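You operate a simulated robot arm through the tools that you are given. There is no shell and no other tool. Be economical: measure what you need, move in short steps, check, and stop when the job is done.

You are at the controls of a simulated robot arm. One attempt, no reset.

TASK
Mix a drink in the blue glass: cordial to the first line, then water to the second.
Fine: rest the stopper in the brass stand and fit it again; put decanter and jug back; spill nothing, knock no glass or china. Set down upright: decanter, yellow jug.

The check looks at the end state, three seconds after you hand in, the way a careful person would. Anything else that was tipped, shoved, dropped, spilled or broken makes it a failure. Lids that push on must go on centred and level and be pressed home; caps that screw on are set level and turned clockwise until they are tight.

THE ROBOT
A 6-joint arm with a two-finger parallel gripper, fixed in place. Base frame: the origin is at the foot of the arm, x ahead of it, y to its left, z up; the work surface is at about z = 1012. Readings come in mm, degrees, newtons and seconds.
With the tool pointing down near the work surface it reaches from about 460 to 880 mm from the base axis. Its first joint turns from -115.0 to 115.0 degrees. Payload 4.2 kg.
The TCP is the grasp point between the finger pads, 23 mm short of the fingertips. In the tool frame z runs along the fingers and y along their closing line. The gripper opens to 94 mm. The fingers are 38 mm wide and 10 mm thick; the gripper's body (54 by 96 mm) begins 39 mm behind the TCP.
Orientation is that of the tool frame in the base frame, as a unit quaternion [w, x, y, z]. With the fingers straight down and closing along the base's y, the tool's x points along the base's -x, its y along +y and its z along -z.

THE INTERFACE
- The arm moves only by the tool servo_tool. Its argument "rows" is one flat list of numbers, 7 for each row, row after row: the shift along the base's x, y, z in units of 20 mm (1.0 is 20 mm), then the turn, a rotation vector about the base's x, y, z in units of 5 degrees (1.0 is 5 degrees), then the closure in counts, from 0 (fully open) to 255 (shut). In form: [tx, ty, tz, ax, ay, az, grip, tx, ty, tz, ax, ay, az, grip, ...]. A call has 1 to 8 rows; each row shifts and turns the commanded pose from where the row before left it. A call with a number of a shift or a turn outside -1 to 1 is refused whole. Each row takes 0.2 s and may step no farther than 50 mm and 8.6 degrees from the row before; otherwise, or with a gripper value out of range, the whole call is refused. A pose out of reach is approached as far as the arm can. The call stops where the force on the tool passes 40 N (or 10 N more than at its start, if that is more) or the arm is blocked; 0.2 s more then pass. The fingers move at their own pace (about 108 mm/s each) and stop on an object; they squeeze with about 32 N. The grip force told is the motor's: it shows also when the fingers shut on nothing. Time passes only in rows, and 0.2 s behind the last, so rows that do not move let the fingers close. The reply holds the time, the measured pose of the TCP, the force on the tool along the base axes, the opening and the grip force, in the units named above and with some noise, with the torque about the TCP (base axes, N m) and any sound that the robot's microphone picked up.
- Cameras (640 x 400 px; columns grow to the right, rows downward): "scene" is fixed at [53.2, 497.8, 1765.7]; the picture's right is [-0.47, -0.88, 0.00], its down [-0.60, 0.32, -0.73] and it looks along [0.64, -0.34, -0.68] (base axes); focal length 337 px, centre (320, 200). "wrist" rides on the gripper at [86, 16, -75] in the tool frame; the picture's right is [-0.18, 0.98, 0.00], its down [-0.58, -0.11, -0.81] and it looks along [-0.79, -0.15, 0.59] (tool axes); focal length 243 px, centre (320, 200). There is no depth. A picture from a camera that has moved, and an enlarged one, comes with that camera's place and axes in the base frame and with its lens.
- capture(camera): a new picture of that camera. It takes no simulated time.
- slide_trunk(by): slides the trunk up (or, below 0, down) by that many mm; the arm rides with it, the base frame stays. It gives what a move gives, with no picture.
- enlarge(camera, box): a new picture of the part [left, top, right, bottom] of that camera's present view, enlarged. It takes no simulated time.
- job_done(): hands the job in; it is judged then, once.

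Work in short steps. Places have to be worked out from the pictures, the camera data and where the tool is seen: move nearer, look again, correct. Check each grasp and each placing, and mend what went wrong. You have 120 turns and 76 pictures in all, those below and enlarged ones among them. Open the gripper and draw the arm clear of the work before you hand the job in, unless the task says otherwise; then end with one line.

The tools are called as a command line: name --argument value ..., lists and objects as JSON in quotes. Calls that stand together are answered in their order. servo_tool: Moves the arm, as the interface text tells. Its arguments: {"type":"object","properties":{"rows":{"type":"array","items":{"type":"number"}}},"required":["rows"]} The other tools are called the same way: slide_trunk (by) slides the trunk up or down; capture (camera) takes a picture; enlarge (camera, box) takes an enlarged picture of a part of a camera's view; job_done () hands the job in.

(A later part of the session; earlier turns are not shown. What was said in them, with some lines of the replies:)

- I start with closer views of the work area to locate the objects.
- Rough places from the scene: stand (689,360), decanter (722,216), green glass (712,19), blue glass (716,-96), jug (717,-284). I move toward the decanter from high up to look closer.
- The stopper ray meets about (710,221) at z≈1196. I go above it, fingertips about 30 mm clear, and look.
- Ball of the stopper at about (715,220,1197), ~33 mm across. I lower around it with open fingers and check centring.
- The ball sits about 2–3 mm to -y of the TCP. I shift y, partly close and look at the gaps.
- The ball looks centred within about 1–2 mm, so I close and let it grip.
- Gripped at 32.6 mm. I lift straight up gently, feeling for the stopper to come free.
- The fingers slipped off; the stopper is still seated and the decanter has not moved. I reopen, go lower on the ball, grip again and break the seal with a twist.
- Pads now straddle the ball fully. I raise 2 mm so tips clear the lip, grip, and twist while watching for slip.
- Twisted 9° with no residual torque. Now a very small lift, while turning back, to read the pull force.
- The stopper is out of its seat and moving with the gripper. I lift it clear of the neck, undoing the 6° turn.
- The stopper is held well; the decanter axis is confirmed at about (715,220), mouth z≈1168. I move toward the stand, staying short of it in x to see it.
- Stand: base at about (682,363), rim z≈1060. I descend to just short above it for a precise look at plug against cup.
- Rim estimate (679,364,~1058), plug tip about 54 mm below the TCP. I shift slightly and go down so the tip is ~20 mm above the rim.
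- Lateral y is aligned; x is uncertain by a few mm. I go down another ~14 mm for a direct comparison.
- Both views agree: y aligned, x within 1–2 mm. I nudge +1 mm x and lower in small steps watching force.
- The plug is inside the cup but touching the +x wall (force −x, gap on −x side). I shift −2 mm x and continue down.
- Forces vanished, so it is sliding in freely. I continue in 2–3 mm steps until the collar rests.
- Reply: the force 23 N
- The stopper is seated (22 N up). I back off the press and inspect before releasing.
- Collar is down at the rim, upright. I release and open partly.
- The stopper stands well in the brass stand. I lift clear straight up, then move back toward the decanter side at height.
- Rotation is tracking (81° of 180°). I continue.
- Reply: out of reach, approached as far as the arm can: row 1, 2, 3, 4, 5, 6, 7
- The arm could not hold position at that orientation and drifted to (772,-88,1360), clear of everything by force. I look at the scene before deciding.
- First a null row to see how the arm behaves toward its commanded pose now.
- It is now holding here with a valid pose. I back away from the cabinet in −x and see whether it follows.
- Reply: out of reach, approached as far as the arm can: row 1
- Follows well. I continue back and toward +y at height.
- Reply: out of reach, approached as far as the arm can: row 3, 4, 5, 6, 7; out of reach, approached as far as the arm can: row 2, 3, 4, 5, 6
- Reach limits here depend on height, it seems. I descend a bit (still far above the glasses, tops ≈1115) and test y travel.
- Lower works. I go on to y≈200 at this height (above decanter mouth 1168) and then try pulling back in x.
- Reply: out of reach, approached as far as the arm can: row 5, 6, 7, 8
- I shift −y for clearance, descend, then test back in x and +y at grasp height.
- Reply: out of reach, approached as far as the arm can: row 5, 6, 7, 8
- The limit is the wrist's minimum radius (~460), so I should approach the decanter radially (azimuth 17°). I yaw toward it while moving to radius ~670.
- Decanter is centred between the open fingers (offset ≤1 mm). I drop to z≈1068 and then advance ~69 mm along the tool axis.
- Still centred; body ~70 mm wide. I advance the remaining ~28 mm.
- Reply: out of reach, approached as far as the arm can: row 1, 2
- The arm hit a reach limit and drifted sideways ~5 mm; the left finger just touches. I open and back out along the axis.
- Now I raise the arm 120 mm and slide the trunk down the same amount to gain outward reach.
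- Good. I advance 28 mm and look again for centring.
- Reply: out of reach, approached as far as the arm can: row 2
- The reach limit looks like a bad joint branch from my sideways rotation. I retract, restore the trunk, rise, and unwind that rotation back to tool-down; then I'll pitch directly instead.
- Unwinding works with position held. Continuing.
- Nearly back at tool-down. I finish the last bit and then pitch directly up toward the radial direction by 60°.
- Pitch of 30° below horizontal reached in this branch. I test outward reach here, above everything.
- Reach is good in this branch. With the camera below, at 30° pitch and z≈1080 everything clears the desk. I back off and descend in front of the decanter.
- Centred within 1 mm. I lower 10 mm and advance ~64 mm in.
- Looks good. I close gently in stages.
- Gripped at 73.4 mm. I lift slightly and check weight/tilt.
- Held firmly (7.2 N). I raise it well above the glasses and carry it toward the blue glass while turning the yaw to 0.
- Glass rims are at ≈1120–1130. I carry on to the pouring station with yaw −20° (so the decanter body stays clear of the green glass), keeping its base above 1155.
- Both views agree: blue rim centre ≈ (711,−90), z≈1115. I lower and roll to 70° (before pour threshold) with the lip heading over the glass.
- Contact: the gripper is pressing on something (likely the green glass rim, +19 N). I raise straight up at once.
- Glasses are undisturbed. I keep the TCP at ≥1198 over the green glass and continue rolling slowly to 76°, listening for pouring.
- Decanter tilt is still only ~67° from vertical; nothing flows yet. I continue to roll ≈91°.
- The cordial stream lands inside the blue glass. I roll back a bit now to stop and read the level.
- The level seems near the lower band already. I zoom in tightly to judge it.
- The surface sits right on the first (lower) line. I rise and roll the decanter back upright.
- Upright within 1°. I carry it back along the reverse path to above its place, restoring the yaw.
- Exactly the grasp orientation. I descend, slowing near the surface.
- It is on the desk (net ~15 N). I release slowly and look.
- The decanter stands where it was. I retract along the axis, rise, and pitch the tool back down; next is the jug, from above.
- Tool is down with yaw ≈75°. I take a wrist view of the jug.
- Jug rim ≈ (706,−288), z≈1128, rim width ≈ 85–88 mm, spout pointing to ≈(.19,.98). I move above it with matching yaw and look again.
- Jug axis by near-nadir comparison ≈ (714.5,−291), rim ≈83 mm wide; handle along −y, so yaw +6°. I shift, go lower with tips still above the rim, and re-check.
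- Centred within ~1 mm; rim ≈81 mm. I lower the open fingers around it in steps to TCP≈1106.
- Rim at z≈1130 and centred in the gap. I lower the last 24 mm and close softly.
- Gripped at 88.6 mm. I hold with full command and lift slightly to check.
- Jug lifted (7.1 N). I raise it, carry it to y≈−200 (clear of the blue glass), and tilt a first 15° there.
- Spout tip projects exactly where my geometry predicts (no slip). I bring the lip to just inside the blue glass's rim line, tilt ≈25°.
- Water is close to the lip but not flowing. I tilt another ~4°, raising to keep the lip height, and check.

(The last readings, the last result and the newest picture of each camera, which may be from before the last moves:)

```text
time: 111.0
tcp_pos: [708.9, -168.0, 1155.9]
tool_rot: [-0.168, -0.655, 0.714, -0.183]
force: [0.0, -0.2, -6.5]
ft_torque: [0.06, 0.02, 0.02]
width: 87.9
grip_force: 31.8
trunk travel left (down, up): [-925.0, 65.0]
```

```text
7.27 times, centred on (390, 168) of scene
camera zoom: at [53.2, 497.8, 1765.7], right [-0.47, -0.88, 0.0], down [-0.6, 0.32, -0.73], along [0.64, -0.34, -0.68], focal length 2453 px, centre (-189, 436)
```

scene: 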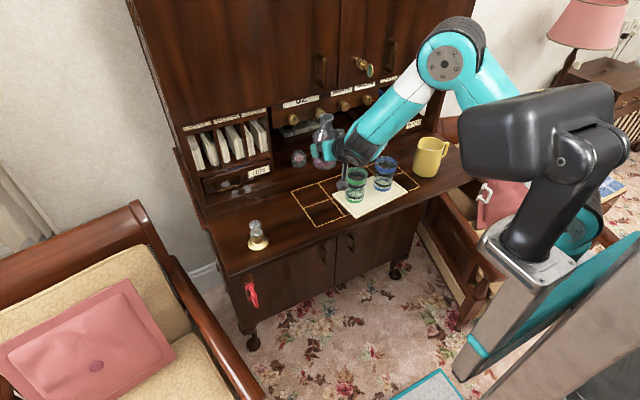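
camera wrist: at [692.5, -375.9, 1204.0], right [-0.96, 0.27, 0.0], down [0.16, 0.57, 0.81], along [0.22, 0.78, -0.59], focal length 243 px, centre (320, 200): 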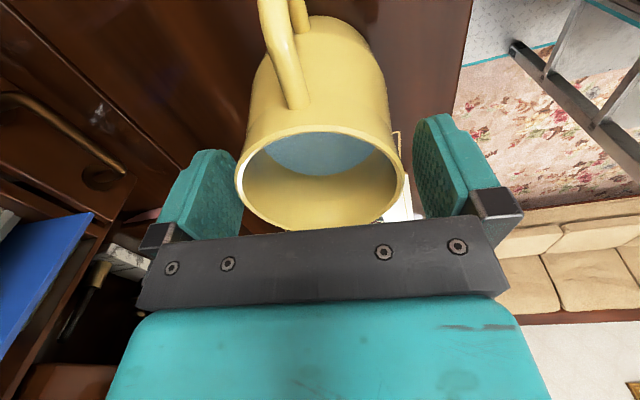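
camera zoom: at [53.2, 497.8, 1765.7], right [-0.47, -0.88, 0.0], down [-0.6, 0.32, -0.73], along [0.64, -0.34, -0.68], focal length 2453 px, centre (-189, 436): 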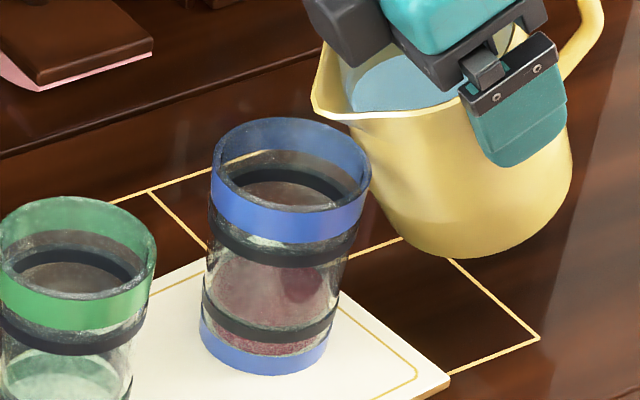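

Lip is over the glass opening; still dry. I tilt another 5°.

servo_tool --rows '[0, 0, 0.14, -0.5, 0, 0, 255, 0, 0, 0.14, -0.5, 0, 0, 255, 0, 0, 0, 0, 0, 0, 255]'

enlarge --camera "scene" --box '[365, 140, 415, 195]'

```text
time: 111.8
tcp_pos: [709.5, -165.9, 1162.8]
tool_rot: [-0.196, -0.648, 0.704, -0.214]
force: [-0.4, -0.3, -6.3]
ft_torque: [0.07, 0.01, 0.01]
width: 87.9
grip_force: 32.1
trunk travel left (down, up): [-925.0, 65.0]
```

```text
7.27 times, centred on (390, 168) of scene
camera zoom: at [53.2, 497.8, 1765.7], right [-0.47, -0.88, 0.0], down [-0.6, 0.32, -0.73], along [0.64, -0.34, -0.68], focal length 2453 px, centre (-189, 436)
```

zoom: 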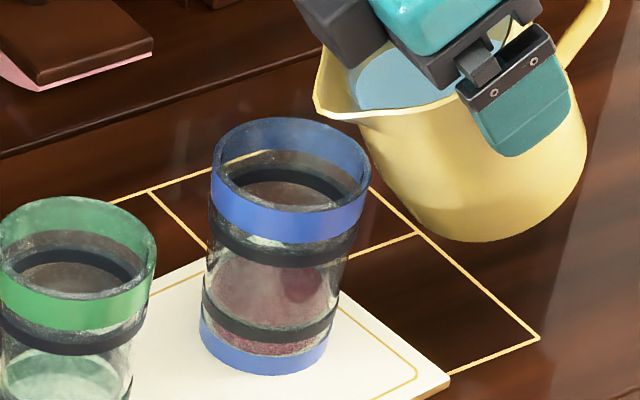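

servo_tool --rows '[0, 0.05, 0.15, -0.5, 0, 0, 255, 0, 0.05, 0.15, -0.5, 0, 0, 255, 0, 0, 0, 0, 0, 0, 255]'

enlarge --camera "scene" --box '[365, 140, 415, 195]'

```text
time: 112.6
tcp_pos: [708.8, -164.3, 1167.9]
tool_rot: [-0.224, -0.638, 0.695, -0.245]
force: [-0.1, 0.2, -5.8]
ft_torque: [0.1, -0.01, 0.0]
width: 88.2
grip_force: 31.8
trunk travel left (down, up): [-925.0, 65.0]
```

```text
7.27 times, centred on (390, 168) of scene
camera zoom: at [53.2, 497.8, 1765.7], right [-0.47, -0.88, 0.0], down [-0.6, 0.32, -0.73], along [0.64, -0.34, -0.68], focal length 2453 px, centre (-189, 436)
```

zoom: 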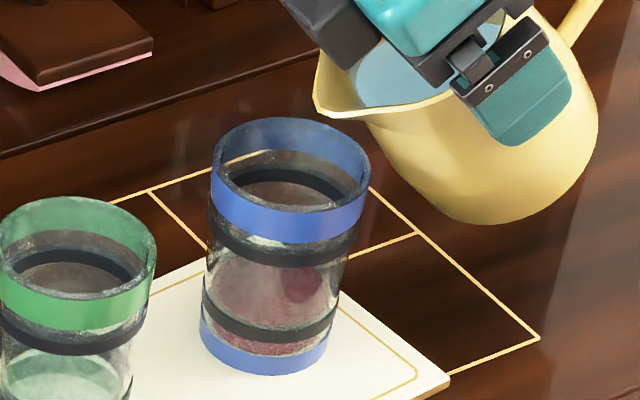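

Water is nearly at the spout. I tilt 3.5° more.

servo_tool --rows '[0, 0.05, 0.1, -0.35, 0, 0, 255, 0, 0.05, 0.1, -0.35, 0, 0, 255, 0, 0, 0, 0, 0, 0, 255]'

enlarge --camera "scene" --box '[365, 140, 415, 195]'

```text
time: 113.4
tcp_pos: [709.4, -161.8, 1172.7]
tool_rot: [-0.243, -0.631, 0.687, -0.265]
force: [-0.2, -0.2, -6.3]
ft_torque: [0.06, 0.02, 0.02]
width: 88.3
grip_force: 31.9
trunk travel left (down, up): [-925.0, 65.0]
```

```text
7.27 times, centred on (390, 168) of scene
camera zoom: at [53.2, 497.8, 1765.7], right [-0.47, -0.88, 0.0], down [-0.6, 0.32, -0.73], along [0.64, -0.34, -0.68], focal length 2453 px, centre (-189, 436)
```

zoom: 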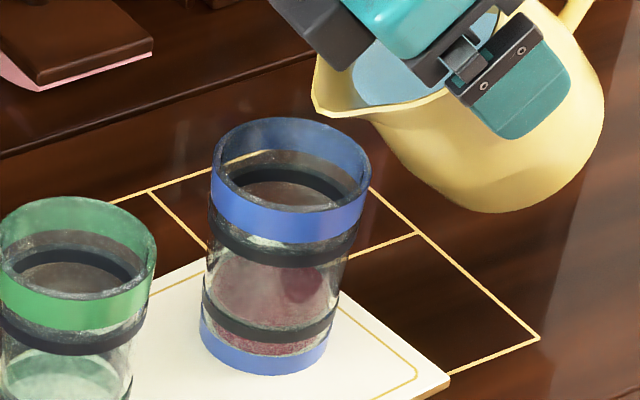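

servo_tool --rows '[0, 0.05, 0.15, -0.5, 0, 0, 255, 0, 0.05, 0.15, -0.5, 0, 0, 255, 0, 0, 0, 0, 0, 0, 255]'

enlarge --camera "scene" --box '[365, 140, 415, 195]'

```text
time: 114.2
tcp_pos: [709.1, -161.0, 1179.1]
tool_rot: [-0.271, -0.62, 0.675, -0.295]
force: [-0.8, 0.3, -6.0]
ft_torque: [0.13, 0.03, 0.01]
width: 87.9
grip_force: 32.1
trunk travel left (down, up): [-925.0, 65.0]
```

```text
7.27 times, centred on (390, 168) of scene
camera zoom: at [53.2, 497.8, 1765.7], right [-0.47, -0.88, 0.0], down [-0.6, 0.32, -0.73], along [0.64, -0.34, -0.68], focal length 2453 px, centre (-189, 436)
```

zoom: 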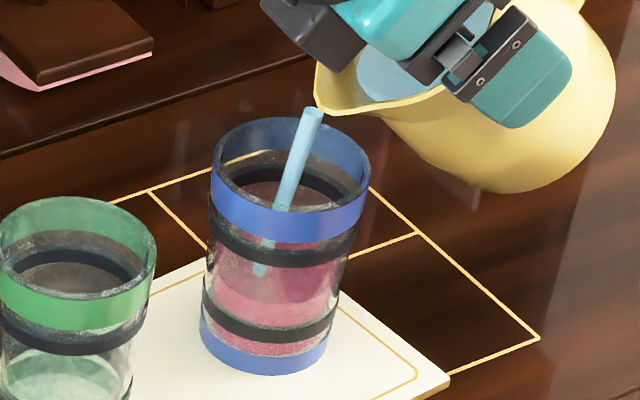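

Water flows into the glass. I hold with a slight tilt-back to slow it and check the level.

servo_tool --rows '[0, 0, 0, 0.4, 0, 0, 255]'

enlarge --camera "scene" --box '[371, 156, 403, 196]'

```text
time: 114.6
tcp_pos: [710.1, -160.7, 1178.5]
tool_rot: [-0.26, -0.624, 0.68, -0.283]
force: [-0.1, 0.1, -5.3]
ft_torque: [0.11, 0.05, 0.03]
width: 88.1
grip_force: 32.3
trunk travel left (down, up): [-925.0, 65.0]
```

```text
10.00 times, centred on (387, 176) of scene
camera zoom: at [53.2, 497.8, 1765.7], right [-0.47, -0.88, 0.0], down [-0.6, 0.32, -0.73], along [0.64, -0.34, -0.68], focal length 3373 px, centre (-350, 440)
```

zoom: 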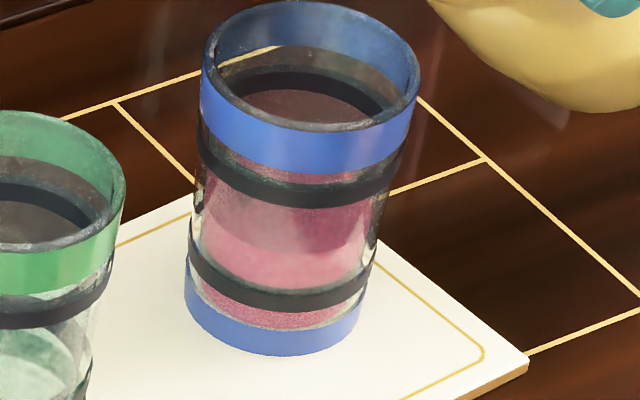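

Flow has stopped. I zoom tightly on the upper part to judge the surface against the second line.

enlarge --camera "scene" --box '[373, 155, 400, 187]'

```text
12.50 times, centred on (386, 171) of scene
camera zoom: at [53.2, 497.8, 1765.7], right [-0.47, -0.88, 0.0], down [-0.6, 0.32, -0.73], along [0.64, -0.34, -0.68], focal length 4216 px, centre (-511, 562)
```

zoom: 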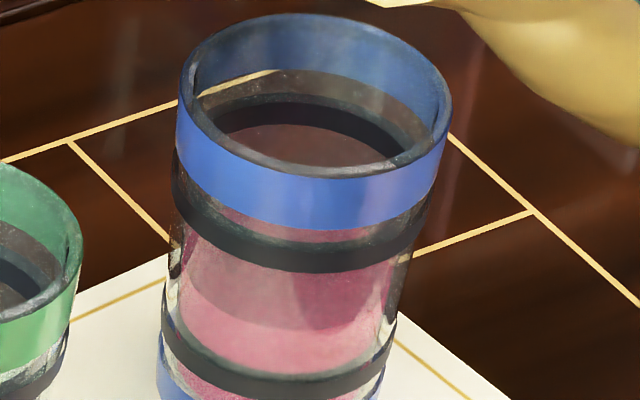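

Surface is about 40% of the way from first to second line. I pour again in a similar pulse, slightly more, then tilt back.

servo_tool --rows '[0, 0, 0.05, -0.4, 0, 0, 255, 0, 0, 0.05, -0.35, 0, 0, 255, 0, 0, 0, 0, 0, 0, 255, 0, 0, 0, 0.7, 0, 0, 255]'

enlarge --camera "scene" --box '[373, 155, 400, 187]'

```text
time: 115.6
tcp_pos: [708.9, -161.0, 1180.3]
tool_rot: [-0.261, -0.624, 0.679, -0.285]
force: [-0.7, 0.3, -4.9]
ft_torque: [0.1, -0.02, -0.02]
width: 88.1
grip_force: 32.3
trunk travel left (down, up): [-925.0, 65.0]
```

```text
12.50 times, centred on (386, 171) of scene
camera zoom: at [53.2, 497.8, 1765.7], right [-0.47, -0.88, 0.0], down [-0.6, 0.32, -0.73], along [0.64, -0.34, -0.68], focal length 4216 px, centre (-511, 562)
```

zoom: 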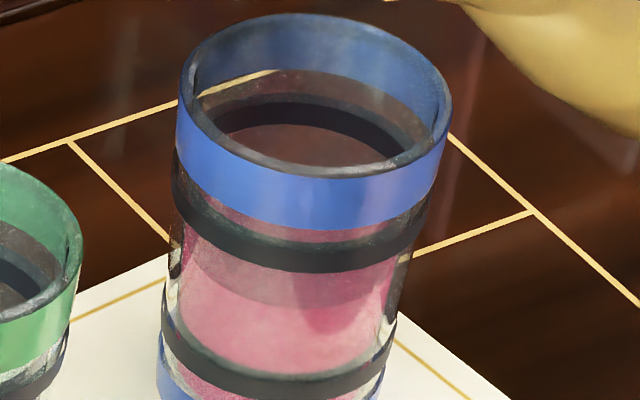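

Surface is now ~57% of the way. A stronger pulse, peak ≈53°.

servo_tool --rows '[0, 0.04, 0.06, -0.5, 0, 0, 255, 0, 0.04, 0.06, -0.5, 0, 0, 255, 0, 0.04, 0.06, -0.5, 0, 0, 255, 0, 0, 0, 1, 0, 0, 255]'

enlarge --camera "scene" --box '[373, 155, 400, 187]'

```text
time: 116.6
tcp_pos: [709.0, -157.7, 1184.0]
tool_rot: [-0.274, -0.619, 0.673, -0.3]
force: [0.0, -0.4, -6.2]
ft_torque: [0.13, 0.0, 0.03]
width: 88.0
grip_force: 32.3
trunk travel left (down, up): [-925.0, 65.0]
```

```text
12.50 times, centred on (386, 171) of scene
camera zoom: at [53.2, 497.8, 1765.7], right [-0.47, -0.88, 0.0], down [-0.6, 0.32, -0.73], along [0.64, -0.34, -0.68], focal length 4216 px, centre (-511, 562)
```

zoom: 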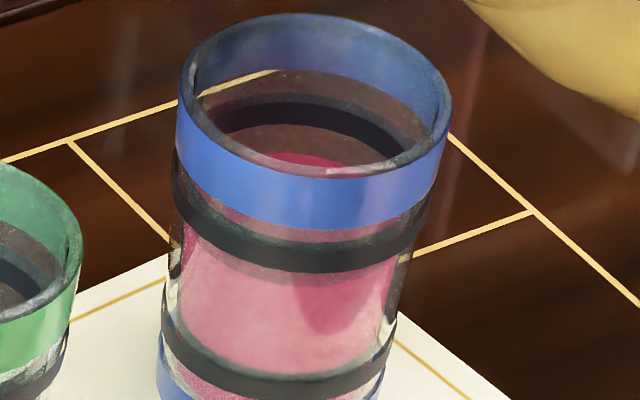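

The surface's back edge is now visible below the far second line: ~72%. One more pulse with a short hold.

servo_tool --rows '[0, 0.04, 0.06, -0.5, 0, 0, 255, 0, 0.04, 0.03, -0.5, 0, 0, 255, 0, 0.04, 0.03, -0.5, 0, 0, 255, 0, 0, 0, 0, 0, 0, 255, 0, 0, 0, 1, 0, 0, 255]'

enlarge --camera "scene" --box '[373, 155, 400, 187]'

```text
time: 117.8
tcp_pos: [709.7, -155.3, 1185.4]
tool_rot: [-0.289, -0.612, 0.667, -0.313]
force: [-1.0, 0.8, -5.5]
ft_torque: [0.08, 0.03, 0.0]
width: 88.1
grip_force: 32.7
trunk travel left (down, up): [-925.0, 65.0]
```

```text
12.50 times, centred on (386, 171) of scene
camera zoom: at [53.2, 497.8, 1765.7], right [-0.47, -0.88, 0.0], down [-0.6, 0.32, -0.73], along [0.64, -0.34, -0.68], focal length 4216 px, centre (-511, 562)
```

zoom: 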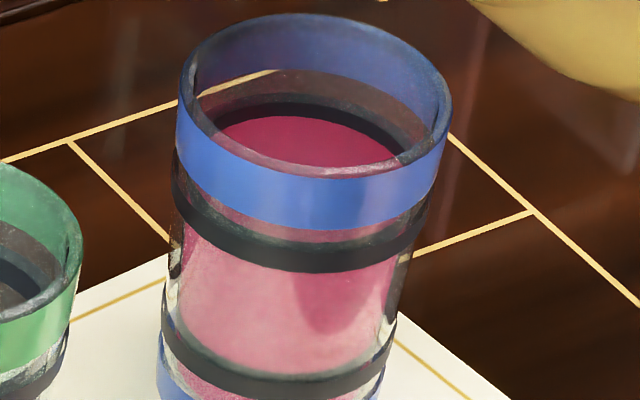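

The surface now meets the middle of the second line. I stop: tilt the jug back upright while drawing away from the glass.

servo_tool --rows '[0, 0, 0.2, 1, 0, 0, 255, 0, -0.1, 0.2, 1, 0, 0, 255, 0, -0.5, 0.2, 1, 0, 0, 255, 0, -0.7, 0, 1, 0, 0, 255, 0, -0.8, 0, 1, 0, 0, 255, 0, -0.8, 0, 1, 0, 0, 255, 0, -0.8, 0, 1, 0, 0, 255, 0, -0.8, 0, 1, 0, 0, 255]'

servo_tool --rows '[0.1, -0.8, 0, 1, 0, 0, 255, 0.1, -0.8, 0, 1, 0, 0, 255, 0.1, -0.6, -0.5, 0.15, 0, 0, 255, 0, 0, -0.5, 0, 0, 0, 255]'

```text
time: 119.6
tcp_pos: [709.0, -244.7, 1198.6]
tool_rot: [-0.061, -0.674, 0.734, -0.066]
force: [0.9, 0.9, -5.0]
ft_torque: [-0.06, 0.0, 0.01]
width: 88.1
grip_force: 32.5
trunk travel left (down, up): [-925.0, 65.0]
```

```text
time: 120.6
tcp_pos: [715.7, -289.6, 1178.9]
tool_rot: [0.002, -0.676, 0.737, 0.001]
force: [-0.6, 0.1, -5.0]
ft_torque: [-0.02, 0.0, -0.02]
width: 87.9
grip_force: 32.3
trunk travel left (down, up): [-925.0, 65.0]
```

Upright again, above its place. I lower it, slowly near the desk.

servo_tool --rows '[0.03, -0.06, -0.8, 0, 0, 0, 255, 0, 0, -0.8, 0, 0, 0, 255, 0, 0, -0.8, 0, 0, 0, 255, 0, 0, -0.5, 0, 0, 0, 255, 0, 0, -0.3, 0, 0, 0, 255, 0, 0, -0.15, 0, 0, 0, 255, 0, 0, -0.1, 0, 0, 0, 255]'

servo_tool --rows '[0, 0, -0.1, 0, 0, 0, 255]'

```text
time: 122.2
tcp_pos: [715.3, -291.0, 1108.2]
tool_rot: [0.002, -0.676, 0.737, 0.002]
force: [0.2, 0.2, -4.9]
ft_torque: [-0.06, 0.0, 0.0]
width: 88.1
grip_force: 31.6
trunk travel left (down, up): [-925.0, 65.0]
```

```text
time: 122.6
tcp_pos: [716.5, -291.1, 1107.8]
tool_rot: [0.001, -0.676, 0.737, 0.001]
force: [0.2, -0.7, -5.1]
ft_torque: [-0.04, 0.03, -0.03]
width: 88.3
grip_force: 32.1
trunk travel left (down, up): [-925.0, 65.0]
```

servo_tool --rows '[0, 0, -0.08, 0, 0, 0, 255, 0, 0, -0.05, 0, 0, 0, 255]'

```text
time: 123.2
tcp_pos: [715.0, -290.8, 1107.1]
tool_rot: [0.002, -0.676, 0.737, 0.001]
force: [-3.5, 2.9, 9.1]
ft_torque: [-0.15, 0.26, -0.09]
width: 88.3
grip_force: 31.9
trunk travel left (down, up): [-925.0, 65.0]
```

Jug is on the desk. I open slowly and rise straight up.

servo_tool --rows '[0, 0, 0.03, 0, 0, 0, 25, 0, 0, 0, 0, 0, 0, 10, 0, 0, 0, 0, 0, 0, 0, 0, 0, 0.3, 0, 0, 0, 0, 0, 0, 0.5, 0, 0, 0, 0, 0, 0, 0.8, 0, 0, 0, 0, 0, 0, 1, 0, 0, 0, 0, 0, 0, 1, 0, 0, 0, 0]'

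servo_tool --rows '[0, 0, 1, 0, 0, 0, 0, 0, 0, 1, 0, 0, 0, 0, 0, 0, 1, 0, 0, 0, 0, 0, 0, 1, 0, 0, 0, 0, -0.5, 1, 0, 0, 0, -1, 0, -0.5, 1, 0, 0, 0, -1, 0, -0.5, 1, 0, 0, 0, -1, 0, -0.5, 1, 0, 0, 0, -1, 0]'

capture --camera "scene"

```text
time: 125.0
tcp_pos: [715.8, -290.7, 1179.2]
tool_rot: [0.002, -0.676, 0.737, 0.002]
force: [0.5, 0.4, 0.4]
ft_torque: [0.01, 0.04, 0.0]
width: 93.9
grip_force: 0.1
trunk travel left (down, up): [-925.0, 65.0]
```

```text
time: 126.8
tcp_pos: [675.6, -211.0, 1256.7]
tool_rot: [0.003, -0.537, 0.844, 0.001]
force: [0.0, 0.1, 0.0]
ft_torque: [0.02, 0.01, -0.01]
width: 94.0
grip_force: 0.0
trunk travel left (down, up): [-925.0, 65.0]
```

```text
6 pictures are left
```

scene: 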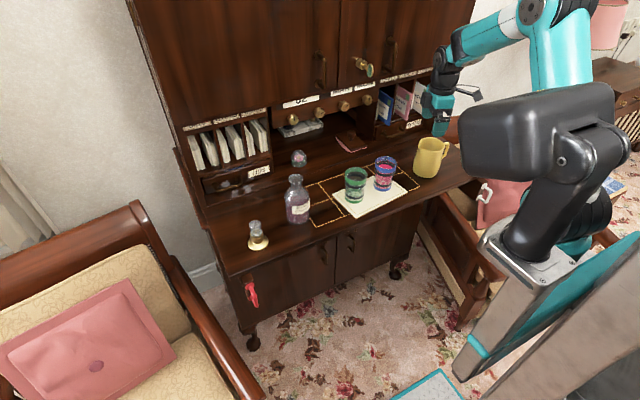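

All in place. I return at height to the stopper stand, turning yaw back to 0.

servo_tool --rows '[0, 1, 0, 0, 0, -1, 0, 0, 1, 0, 0, 0, -1, 0, 0, 1, 0, 0, 0, -1, 0, 0, 1, 0, 0, 0, -1, 0, 0, 1, 0, 0, 0, -1, 0, 0, 1, 0, 0, 0, -1, 0, 0, 1, 0, 0, 0, -1, 0, 0, 1, 0, 0, 0, -1, 0]'

servo_tool --rows '[0, 1, 0, 0, 0, -1, 0, 0, 1, 0, 0, 0, -1, 0, 0, 1, 0, 0, 0, -1, 0, 0, 1, 0, 0, 0, -1, 0, 0, 1, 0, 0, 0, -1, 0, 0, 1, 0, 0, 0, 0, 0, 0, 1, 0, 0, 0, 0, 0, 0, 1, 0, 0, 0, 0, 0]'

servo_tool --rows '[0, 1, 0, 0, 0, 0, 0, 0, 1, 0, 0, 0, 0, 0, 0, 1, 0, 0, 0, 0, 0, 0, 1, 0, 0, 0, 0, 0, 0, 1, 0, 0, 0, 0, 0, 0, 1, 0, 0, 0, 0, 0, 0, 1, 0, 0, 0, 0, 0, 0, 1, 0, 0, 0, 0, 0]'

```text
time: 128.6
tcp_pos: [676.5, -51.4, 1256.9]
tool_rot: [0.003, -0.216, 0.976, 0.001]
force: [-0.5, 0.3, -0.5]
ft_torque: [0.04, 0.01, 0.01]
width: 93.9
grip_force: 0.1
trunk travel left (down, up): [-925.0, 65.0]
```

```text
time: 130.4
tcp_pos: [676.2, 109.3, 1256.2]
tool_rot: [0.002, -0.001, 1.0, -0.001]
force: [-0.6, -0.1, 0.6]
ft_torque: [0.02, 0.0, 0.01]
width: 93.9
grip_force: 0.1
trunk travel left (down, up): [-925.0, 65.0]
```

```text
time: 132.2
tcp_pos: [675.4, 270.3, 1257.2]
tool_rot: [0.003, -0.001, 1.0, 0.0]
force: [-0.2, 0.6, 0.4]
ft_torque: [0.01, 0.0, 0.04]
width: 93.9
grip_force: 0.0
trunk travel left (down, up): [-925.0, 65.0]
```

servo_tool --rows '[0.05, 1, 0, 0, 0, 0, 60, 0.05, 1, 0, 0, 0, 0, 80, 0.05, 1, 0, 0, 0, 0, 100, 0.05, 1, 0, 0, 0, 0, 100, 0, 0.7, 0, 0, 0, 0, 100, 0, 0, -1, 0, 0, 0, 100, 0, 0, -1, 0, 0, 0, 100, 0, 0, -1, 0, 0, 0, 100]'

servo_tool --rows '[0, 0, -0.8, 0, 0, 0, 100, 0, 0, -0.8, 0, 0, 0, 100, 0, 0, -0.8, 0, 0, 0, 100]'

enlarge --camera "wrist" --box '[220, 60, 420, 240]'

```text
time: 134.0
tcp_pos: [679.4, 363.1, 1198.0]
tool_rot: [0.003, -0.001, 1.0, 0.0]
force: [0.5, -0.2, 0.4]
ft_torque: [-0.02, -0.02, 0.03]
width: 57.1
grip_force: 0.1
trunk travel left (down, up): [-925.0, 65.0]
```

```text
time: 134.8
tcp_pos: [680.9, 363.3, 1150.5]
tool_rot: [0.003, -0.001, 1.0, 0.0]
force: [-0.3, 0.6, -0.5]
ft_torque: [-0.01, -0.03, -0.01]
width: 57.3
grip_force: 0.2
trunk travel left (down, up): [-925.0, 65.0]
```

```text
2.22 times, centred on (320, 150) of wrist
camera zoom: at [592.2, 379.9, 1224.0], right [0.18, 0.98, 0.0], down [0.58, -0.11, 0.81], along [0.8, -0.15, -0.59], focal length 539 px, centre (320, 311)
```

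zoom: 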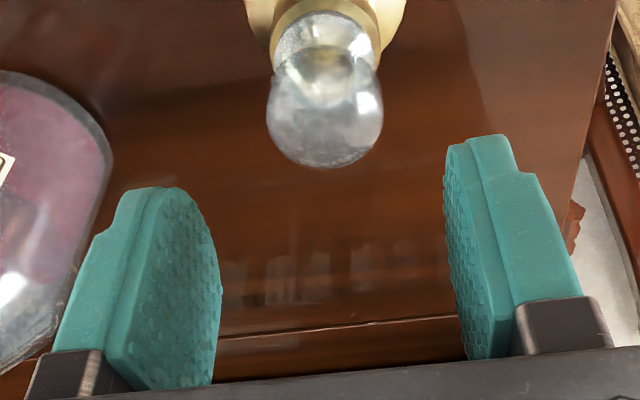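

Ball at ≈(680,364.5,1089). I lower to it and grip.

servo_tool --rows '[0, 0.05, -0.8, 0, 0, 0, 100, 0, 0, -0.8, 0, 0, 0, 100, 0, 0, -0.8, 0, 0, 0, 100, 0, 0, -0.7, 0, 0, 0, 130, 0, 0, 0, 0, 0, 0, 155, 0, 0, 0, 0, 0, 0, 170, 0, 0, 0, 0, 0, 0, 255, 0, 0, 0, 0, 0, 0, 255]'

```text
time: 136.6
tcp_pos: [680.6, 365.4, 1087.2]
tool_rot: [0.003, -0.001, 1.0, 0.001]
force: [1.6, 0.4, 1.0]
ft_torque: [-0.01, -0.01, -0.03]
width: 32.7
grip_force: 31.8
trunk travel left (down, up): [-925.0, 65.0]
```

Gripped (32.7 mm). I lift gently with a small twist, so the stand stays put.

servo_tool --rows '[0, 0, 0, 0, 0, 0.6, 255, 0, 0, 0.05, 0, 0, 0.6, 255, 0, 0, 0.1, 0, 0, -0.6, 255, 0, 0, 0.1, 0, 0, -0.6, 255, 0, 0, 0.2, 0, 0, 0, 255, 0, 0, 0.4, 0, 0, 0, 255, 0, 0, 0.6, 0, 0, 0, 255]'

servo_tool --rows '[0, 0, 1, 0, 0, 0, 255, 0, 0, 1, 0, 0, 0, 255, 0, 0, 1, 0, 0, 0, 255, 0, 0, 1, 0, 0, 0, 255, 0, 0, 1, 0, 0, 0, 255, 0, 0, 1, 0, 0, 0, 255, 0, 0, 1, 0, 0, 0, 255]'

enlarge --camera "scene" --box '[220, 90, 340, 260]'

```text
time: 138.2
tcp_pos: [678.8, 363.9, 1117.3]
tool_rot: [0.003, -0.001, 1.0, 0.0]
force: [-0.1, -0.9, -0.3]
ft_torque: [0.02, -0.01, 0.02]
width: 32.7
grip_force: 32.4
trunk travel left (down, up): [-925.0, 65.0]
```

```text
time: 139.8
tcp_pos: [679.4, 365.3, 1257.5]
tool_rot: [0.002, -0.002, 1.0, 0.0]
force: [0.1, -0.4, -1.7]
ft_torque: [0.02, 0.02, -0.01]
width: 32.3
grip_force: 31.9
trunk travel left (down, up): [-925.0, 65.0]
```

```text
2.35 times, centred on (280, 175) of scene
camera zoom: at [53.2, 497.8, 1765.7], right [-0.47, -0.88, 0.0], down [-0.6, 0.32, -0.73], along [0.64, -0.34, -0.68], focal length 794 px, centre (414, 259)
```

zoom: 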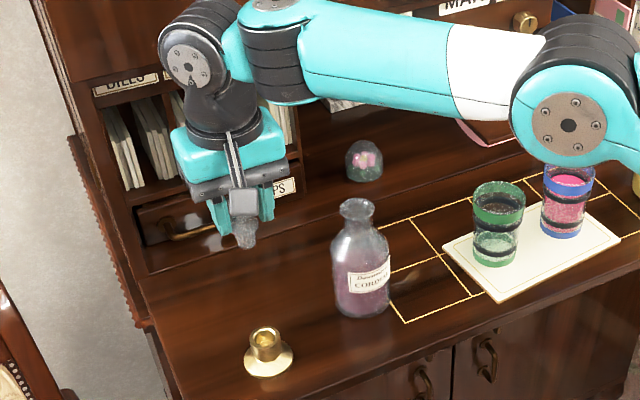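

The stand stayed; stopper held. I move it over the decanter and stop with the plug ~15 mm above the mouth to check alignment.

servo_tool --rows '[0.23, -0.91, 0, 0, 0, 0, 255, 0.23, -0.91, 0, 0, 0, 0, 255, 0.23, -0.91, 0, 0, 0, 0, 255, 0.23, -0.91, 0, 0, 0, 0, 255, 0.23, -0.91, 0, 0, 0, 0, 255, 0.23, -0.91, 0, 0, 0, 0, 255, 0.23, -0.91, 0, 0, 0, 0, 255, 0.23, -0.91, 0, 0, 0, 0, 255]'

servo_tool --rows '[0, 0, -0.4, 0, 0, 0, 255, 0, 0, -0.5, 0, 0, 0, 255, 0, 0, 0, 0, 0, 0, 255]'

enlarge --camera "wrist" --box '[260, 60, 380, 200]'

```text
time: 141.6
tcp_pos: [716.7, 219.2, 1256.4]
tool_rot: [0.003, 0.0, 1.0, -0.001]
force: [-0.4, -0.3, -0.8]
ft_torque: [-0.04, 0.01, 0.01]
width: 32.6
grip_force: 31.9
trunk travel left (down, up): [-925.0, 65.0]
```

```text
time: 142.4
tcp_pos: [716.8, 219.3, 1239.5]
tool_rot: [0.003, 0.0, 1.0, 0.0]
force: [0.2, -0.2, -0.2]
ft_torque: [0.0, 0.0, -0.01]
width: 32.7
grip_force: 31.7
trunk travel left (down, up): [-925.0, 65.0]
```

```text
2.86 times, centred on (320, 130) of wrist
camera zoom: at [629.4, 235.3, 1313.1], right [0.18, 0.98, 0.0], down [0.58, -0.11, 0.81], along [0.8, -0.15, -0.59], focal length 693 px, centre (320, 400)
```

zoom: 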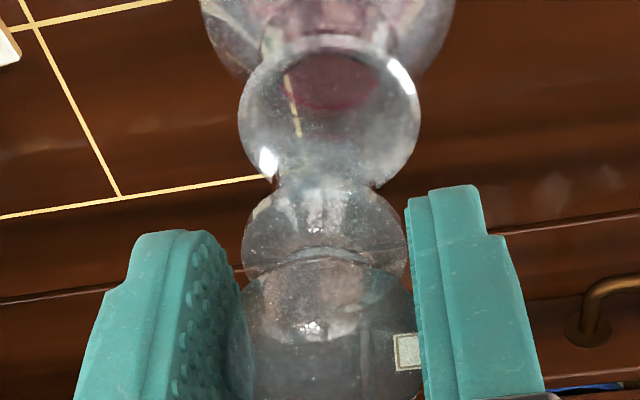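

The mouth is ~1 mm to +y of the plug. I shift +1 mm and lower the plug into the neck gently, watching side forces.

servo_tool --rows '[0, 0.05, -0.4, 0, 0, 0, 255, 0, 0, -0.3, 0, 0, 0, 255, 0, 0, -0.25, 0, 0, 0, 255, 0, 0, -0.2, 0, 0, 0, 255]'

```text
time: 143.4
tcp_pos: [716.0, 219.8, 1216.7]
tool_rot: [0.003, 0.0, 1.0, 0.0]
force: [-1.1, 0.4, -0.7]
ft_torque: [-0.01, 0.03, 0.01]
width: 32.5
grip_force: 32.5
trunk travel left (down, up): [-925.0, 65.0]
```

servo_tool --rows '[0, 0, -0.2, 0, 0, 0, 255, 0, 0, -0.15, 0, 0, 0, 255]'

enlarge --camera "wrist" --box '[260, 60, 380, 200]'

```text
time: 144.0
tcp_pos: [715.2, 219.8, 1208.6]
tool_rot: [0.002, -0.001, 1.0, -0.002]
force: [-0.3, 0.7, -0.7]
ft_torque: [0.01, 0.02, 0.01]
width: 32.5
grip_force: 31.9
trunk travel left (down, up): [-925.0, 65.0]
```

```text
2.86 times, centred on (320, 130) of wrist
camera zoom: at [629.6, 235.9, 1283.1], right [0.18, 0.98, 0.0], down [0.58, -0.11, 0.81], along [0.8, -0.15, -0.59], focal length 693 px, centre (320, 400)
```

zoom: 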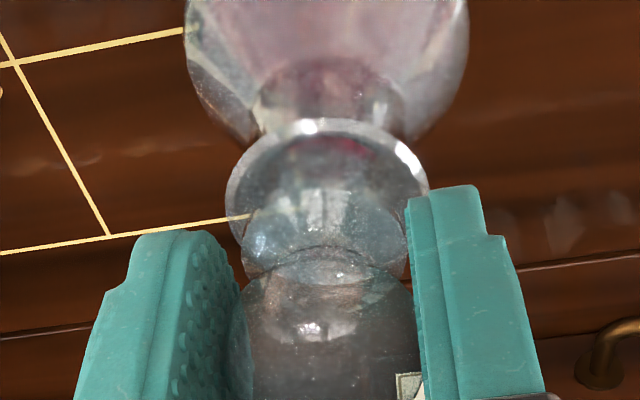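

Plug is inside the neck, aligned, no side force. I continue down until it seats.

servo_tool --rows '[0, 0, -0.2, 0, 0, 0, 255, 0, 0, -0.15, 0, 0, 0, 255]'

servo_tool --rows '[0, 0, -0.1, 0, 0, 0, 255, 0, 0, -0.1, 0, 0, 0, 255]'

```text
time: 144.6
tcp_pos: [717.0, 219.8, 1201.8]
tool_rot: [0.003, -0.001, 1.0, 0.0]
force: [-0.4, -0.5, -0.5]
ft_torque: [-0.01, 0.02, -0.01]
width: 32.7
grip_force: 31.8
trunk travel left (down, up): [-925.0, 65.0]
```

```text
time: 145.2
tcp_pos: [717.4, 219.7, 1198.6]
tool_rot: [0.002, 0.0, 1.0, 0.001]
force: [-0.1, 0.0, 1.6]
ft_torque: [0.02, 0.0, -0.03]
width: 32.5
grip_force: 32.1
trunk travel left (down, up): [-925.0, 65.0]
```

Contact is just starting. I press further in small steps to push it home.

servo_tool --rows '[0, 0, -0.08, 0, 0, 0, 255, 0, 0, -0.07, 0, 0, 0, 255]'

servo_tool --rows '[0, 0, -0.08, 0, 0, 0, 255, 0, 0, -0.05, 0, 0, 0, 255]'

```text
time: 145.8
tcp_pos: [716.6, 220.3, 1197.0]
tool_rot: [0.004, -0.001, 1.0, 0.001]
force: [-0.1, -1.2, 22.5]
ft_torque: [-0.17, 0.04, -0.1]
width: 32.7
grip_force: 32.4
trunk travel left (down, up): [-925.0, 65.0]
```

```text
time: 146.4
tcp_pos: [718.4, 219.9, 1196.8]
tool_rot: [0.007, 0.0, 1.0, 0.002]
force: [-1.1, -1.4, 13.5]
ft_torque: [-0.17, 0.18, 0.01]
width: 32.3
grip_force: 31.6
trunk travel left (down, up): [-925.0, 65.0]
stopped in row 2: the force on the tool passed its limit at 41 N (the readings are from after the stop); the commanded pose is now the measured one
```

It took 41 N at TCP z≈1197, the same height as when originally seated. I release and rise.

servo_tool --rows '[0, 0, 0, 0, 0, 0, 200, 0, 0, 0, 0, 0, 0, 140, 0, 0, 0, 0, 0, 0, 100, 0, 0, 0.5, 0, 0, 0, 60, 0, 0, 1, 0, 0, 0, 0, 0, 0, 1, 0, 0, 0, 0, 0, 0, 1, 0, 0, 0, 0]'

enlarge --camera "wrist" --box '[230, 20, 430, 180]'

```text
time: 148.0
tcp_pos: [717.3, 220.9, 1266.2]
tool_rot: [0.006, -0.001, 1.0, 0.002]
force: [0.2, 1.2, -0.6]
ft_torque: [0.01, 0.0, 0.02]
width: 94.1
grip_force: 0.0
trunk travel left (down, up): [-925.0, 65.0]
```

```text
2.50 times, centred on (330, 100) of wrist
camera zoom: at [630.9, 236.4, 1340.1], right [0.18, 0.98, 0.0], down [0.57, -0.11, 0.81], along [0.8, -0.15, -0.58], focal length 606 px, centre (295, 450)
```

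zoom: 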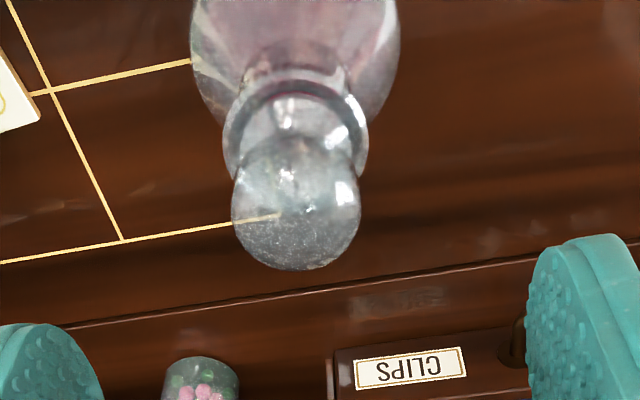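

The stopper sits centred and level. I draw the arm up and back, then take the last scene view.

servo_tool --rows '[-0.3, -0.5, 1, 0, 0, 0, 0, -0.5, -1, 1, 0, 0, 0, 0, -0.5, -1, 1, 0, 0, 0, 0, -0.5, -1, 1, 0, 0, 0, 0, -0.5, -1, 1, 0, 0, 0, 0, -0.5, -1, 1, 0, 0, 0, 0, -0.5, -1, 1, 0, 0, 0, 0, -0.5, -1, 0.5, 0, 0, 0, 0]'

enlarge --camera "scene" --box '[230, 120, 470, 270]'

```text
time: 149.8
tcp_pos: [642.6, 71.1, 1415.7]
tool_rot: [0.006, -0.001, 1.0, 0.002]
force: [0.0, 0.6, -0.9]
ft_torque: [0.0, -0.03, 0.0]
width: 93.7
grip_force: 0.0
trunk travel left (down, up): [-925.0, 65.0]
```

```text
2.67 times, centred on (350, 195) of scene
camera zoom: at [53.2, 497.8, 1765.7], right [-0.47, -0.88, 0.0], down [-0.6, 0.32, -0.73], along [0.64, -0.34, -0.68], focal length 899 px, centre (240, 213)
```

zoom: 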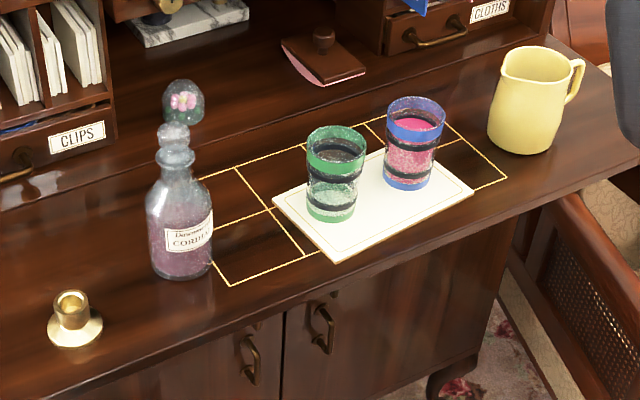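

Everything stands in place: the blue glass is filled to the second line, the decanter is stoppered, the jug is back, there are no spills, and the arm is clear. I hand in.

job_done

```text
The job is handed in.
```

The drink is mixed in the blue glass, with cordial to the first line and water to the second. The decanter is stoppered again, the decanter and yellow jug stand upright where they were, and I saw no spills. One slip: while I positioned the decanter to pour, something on the gripper, probably a finger, pressed on what looked like the green glass's rim with about 19 N. I lifted away at once, and the glass did not move or tip in the pictures.
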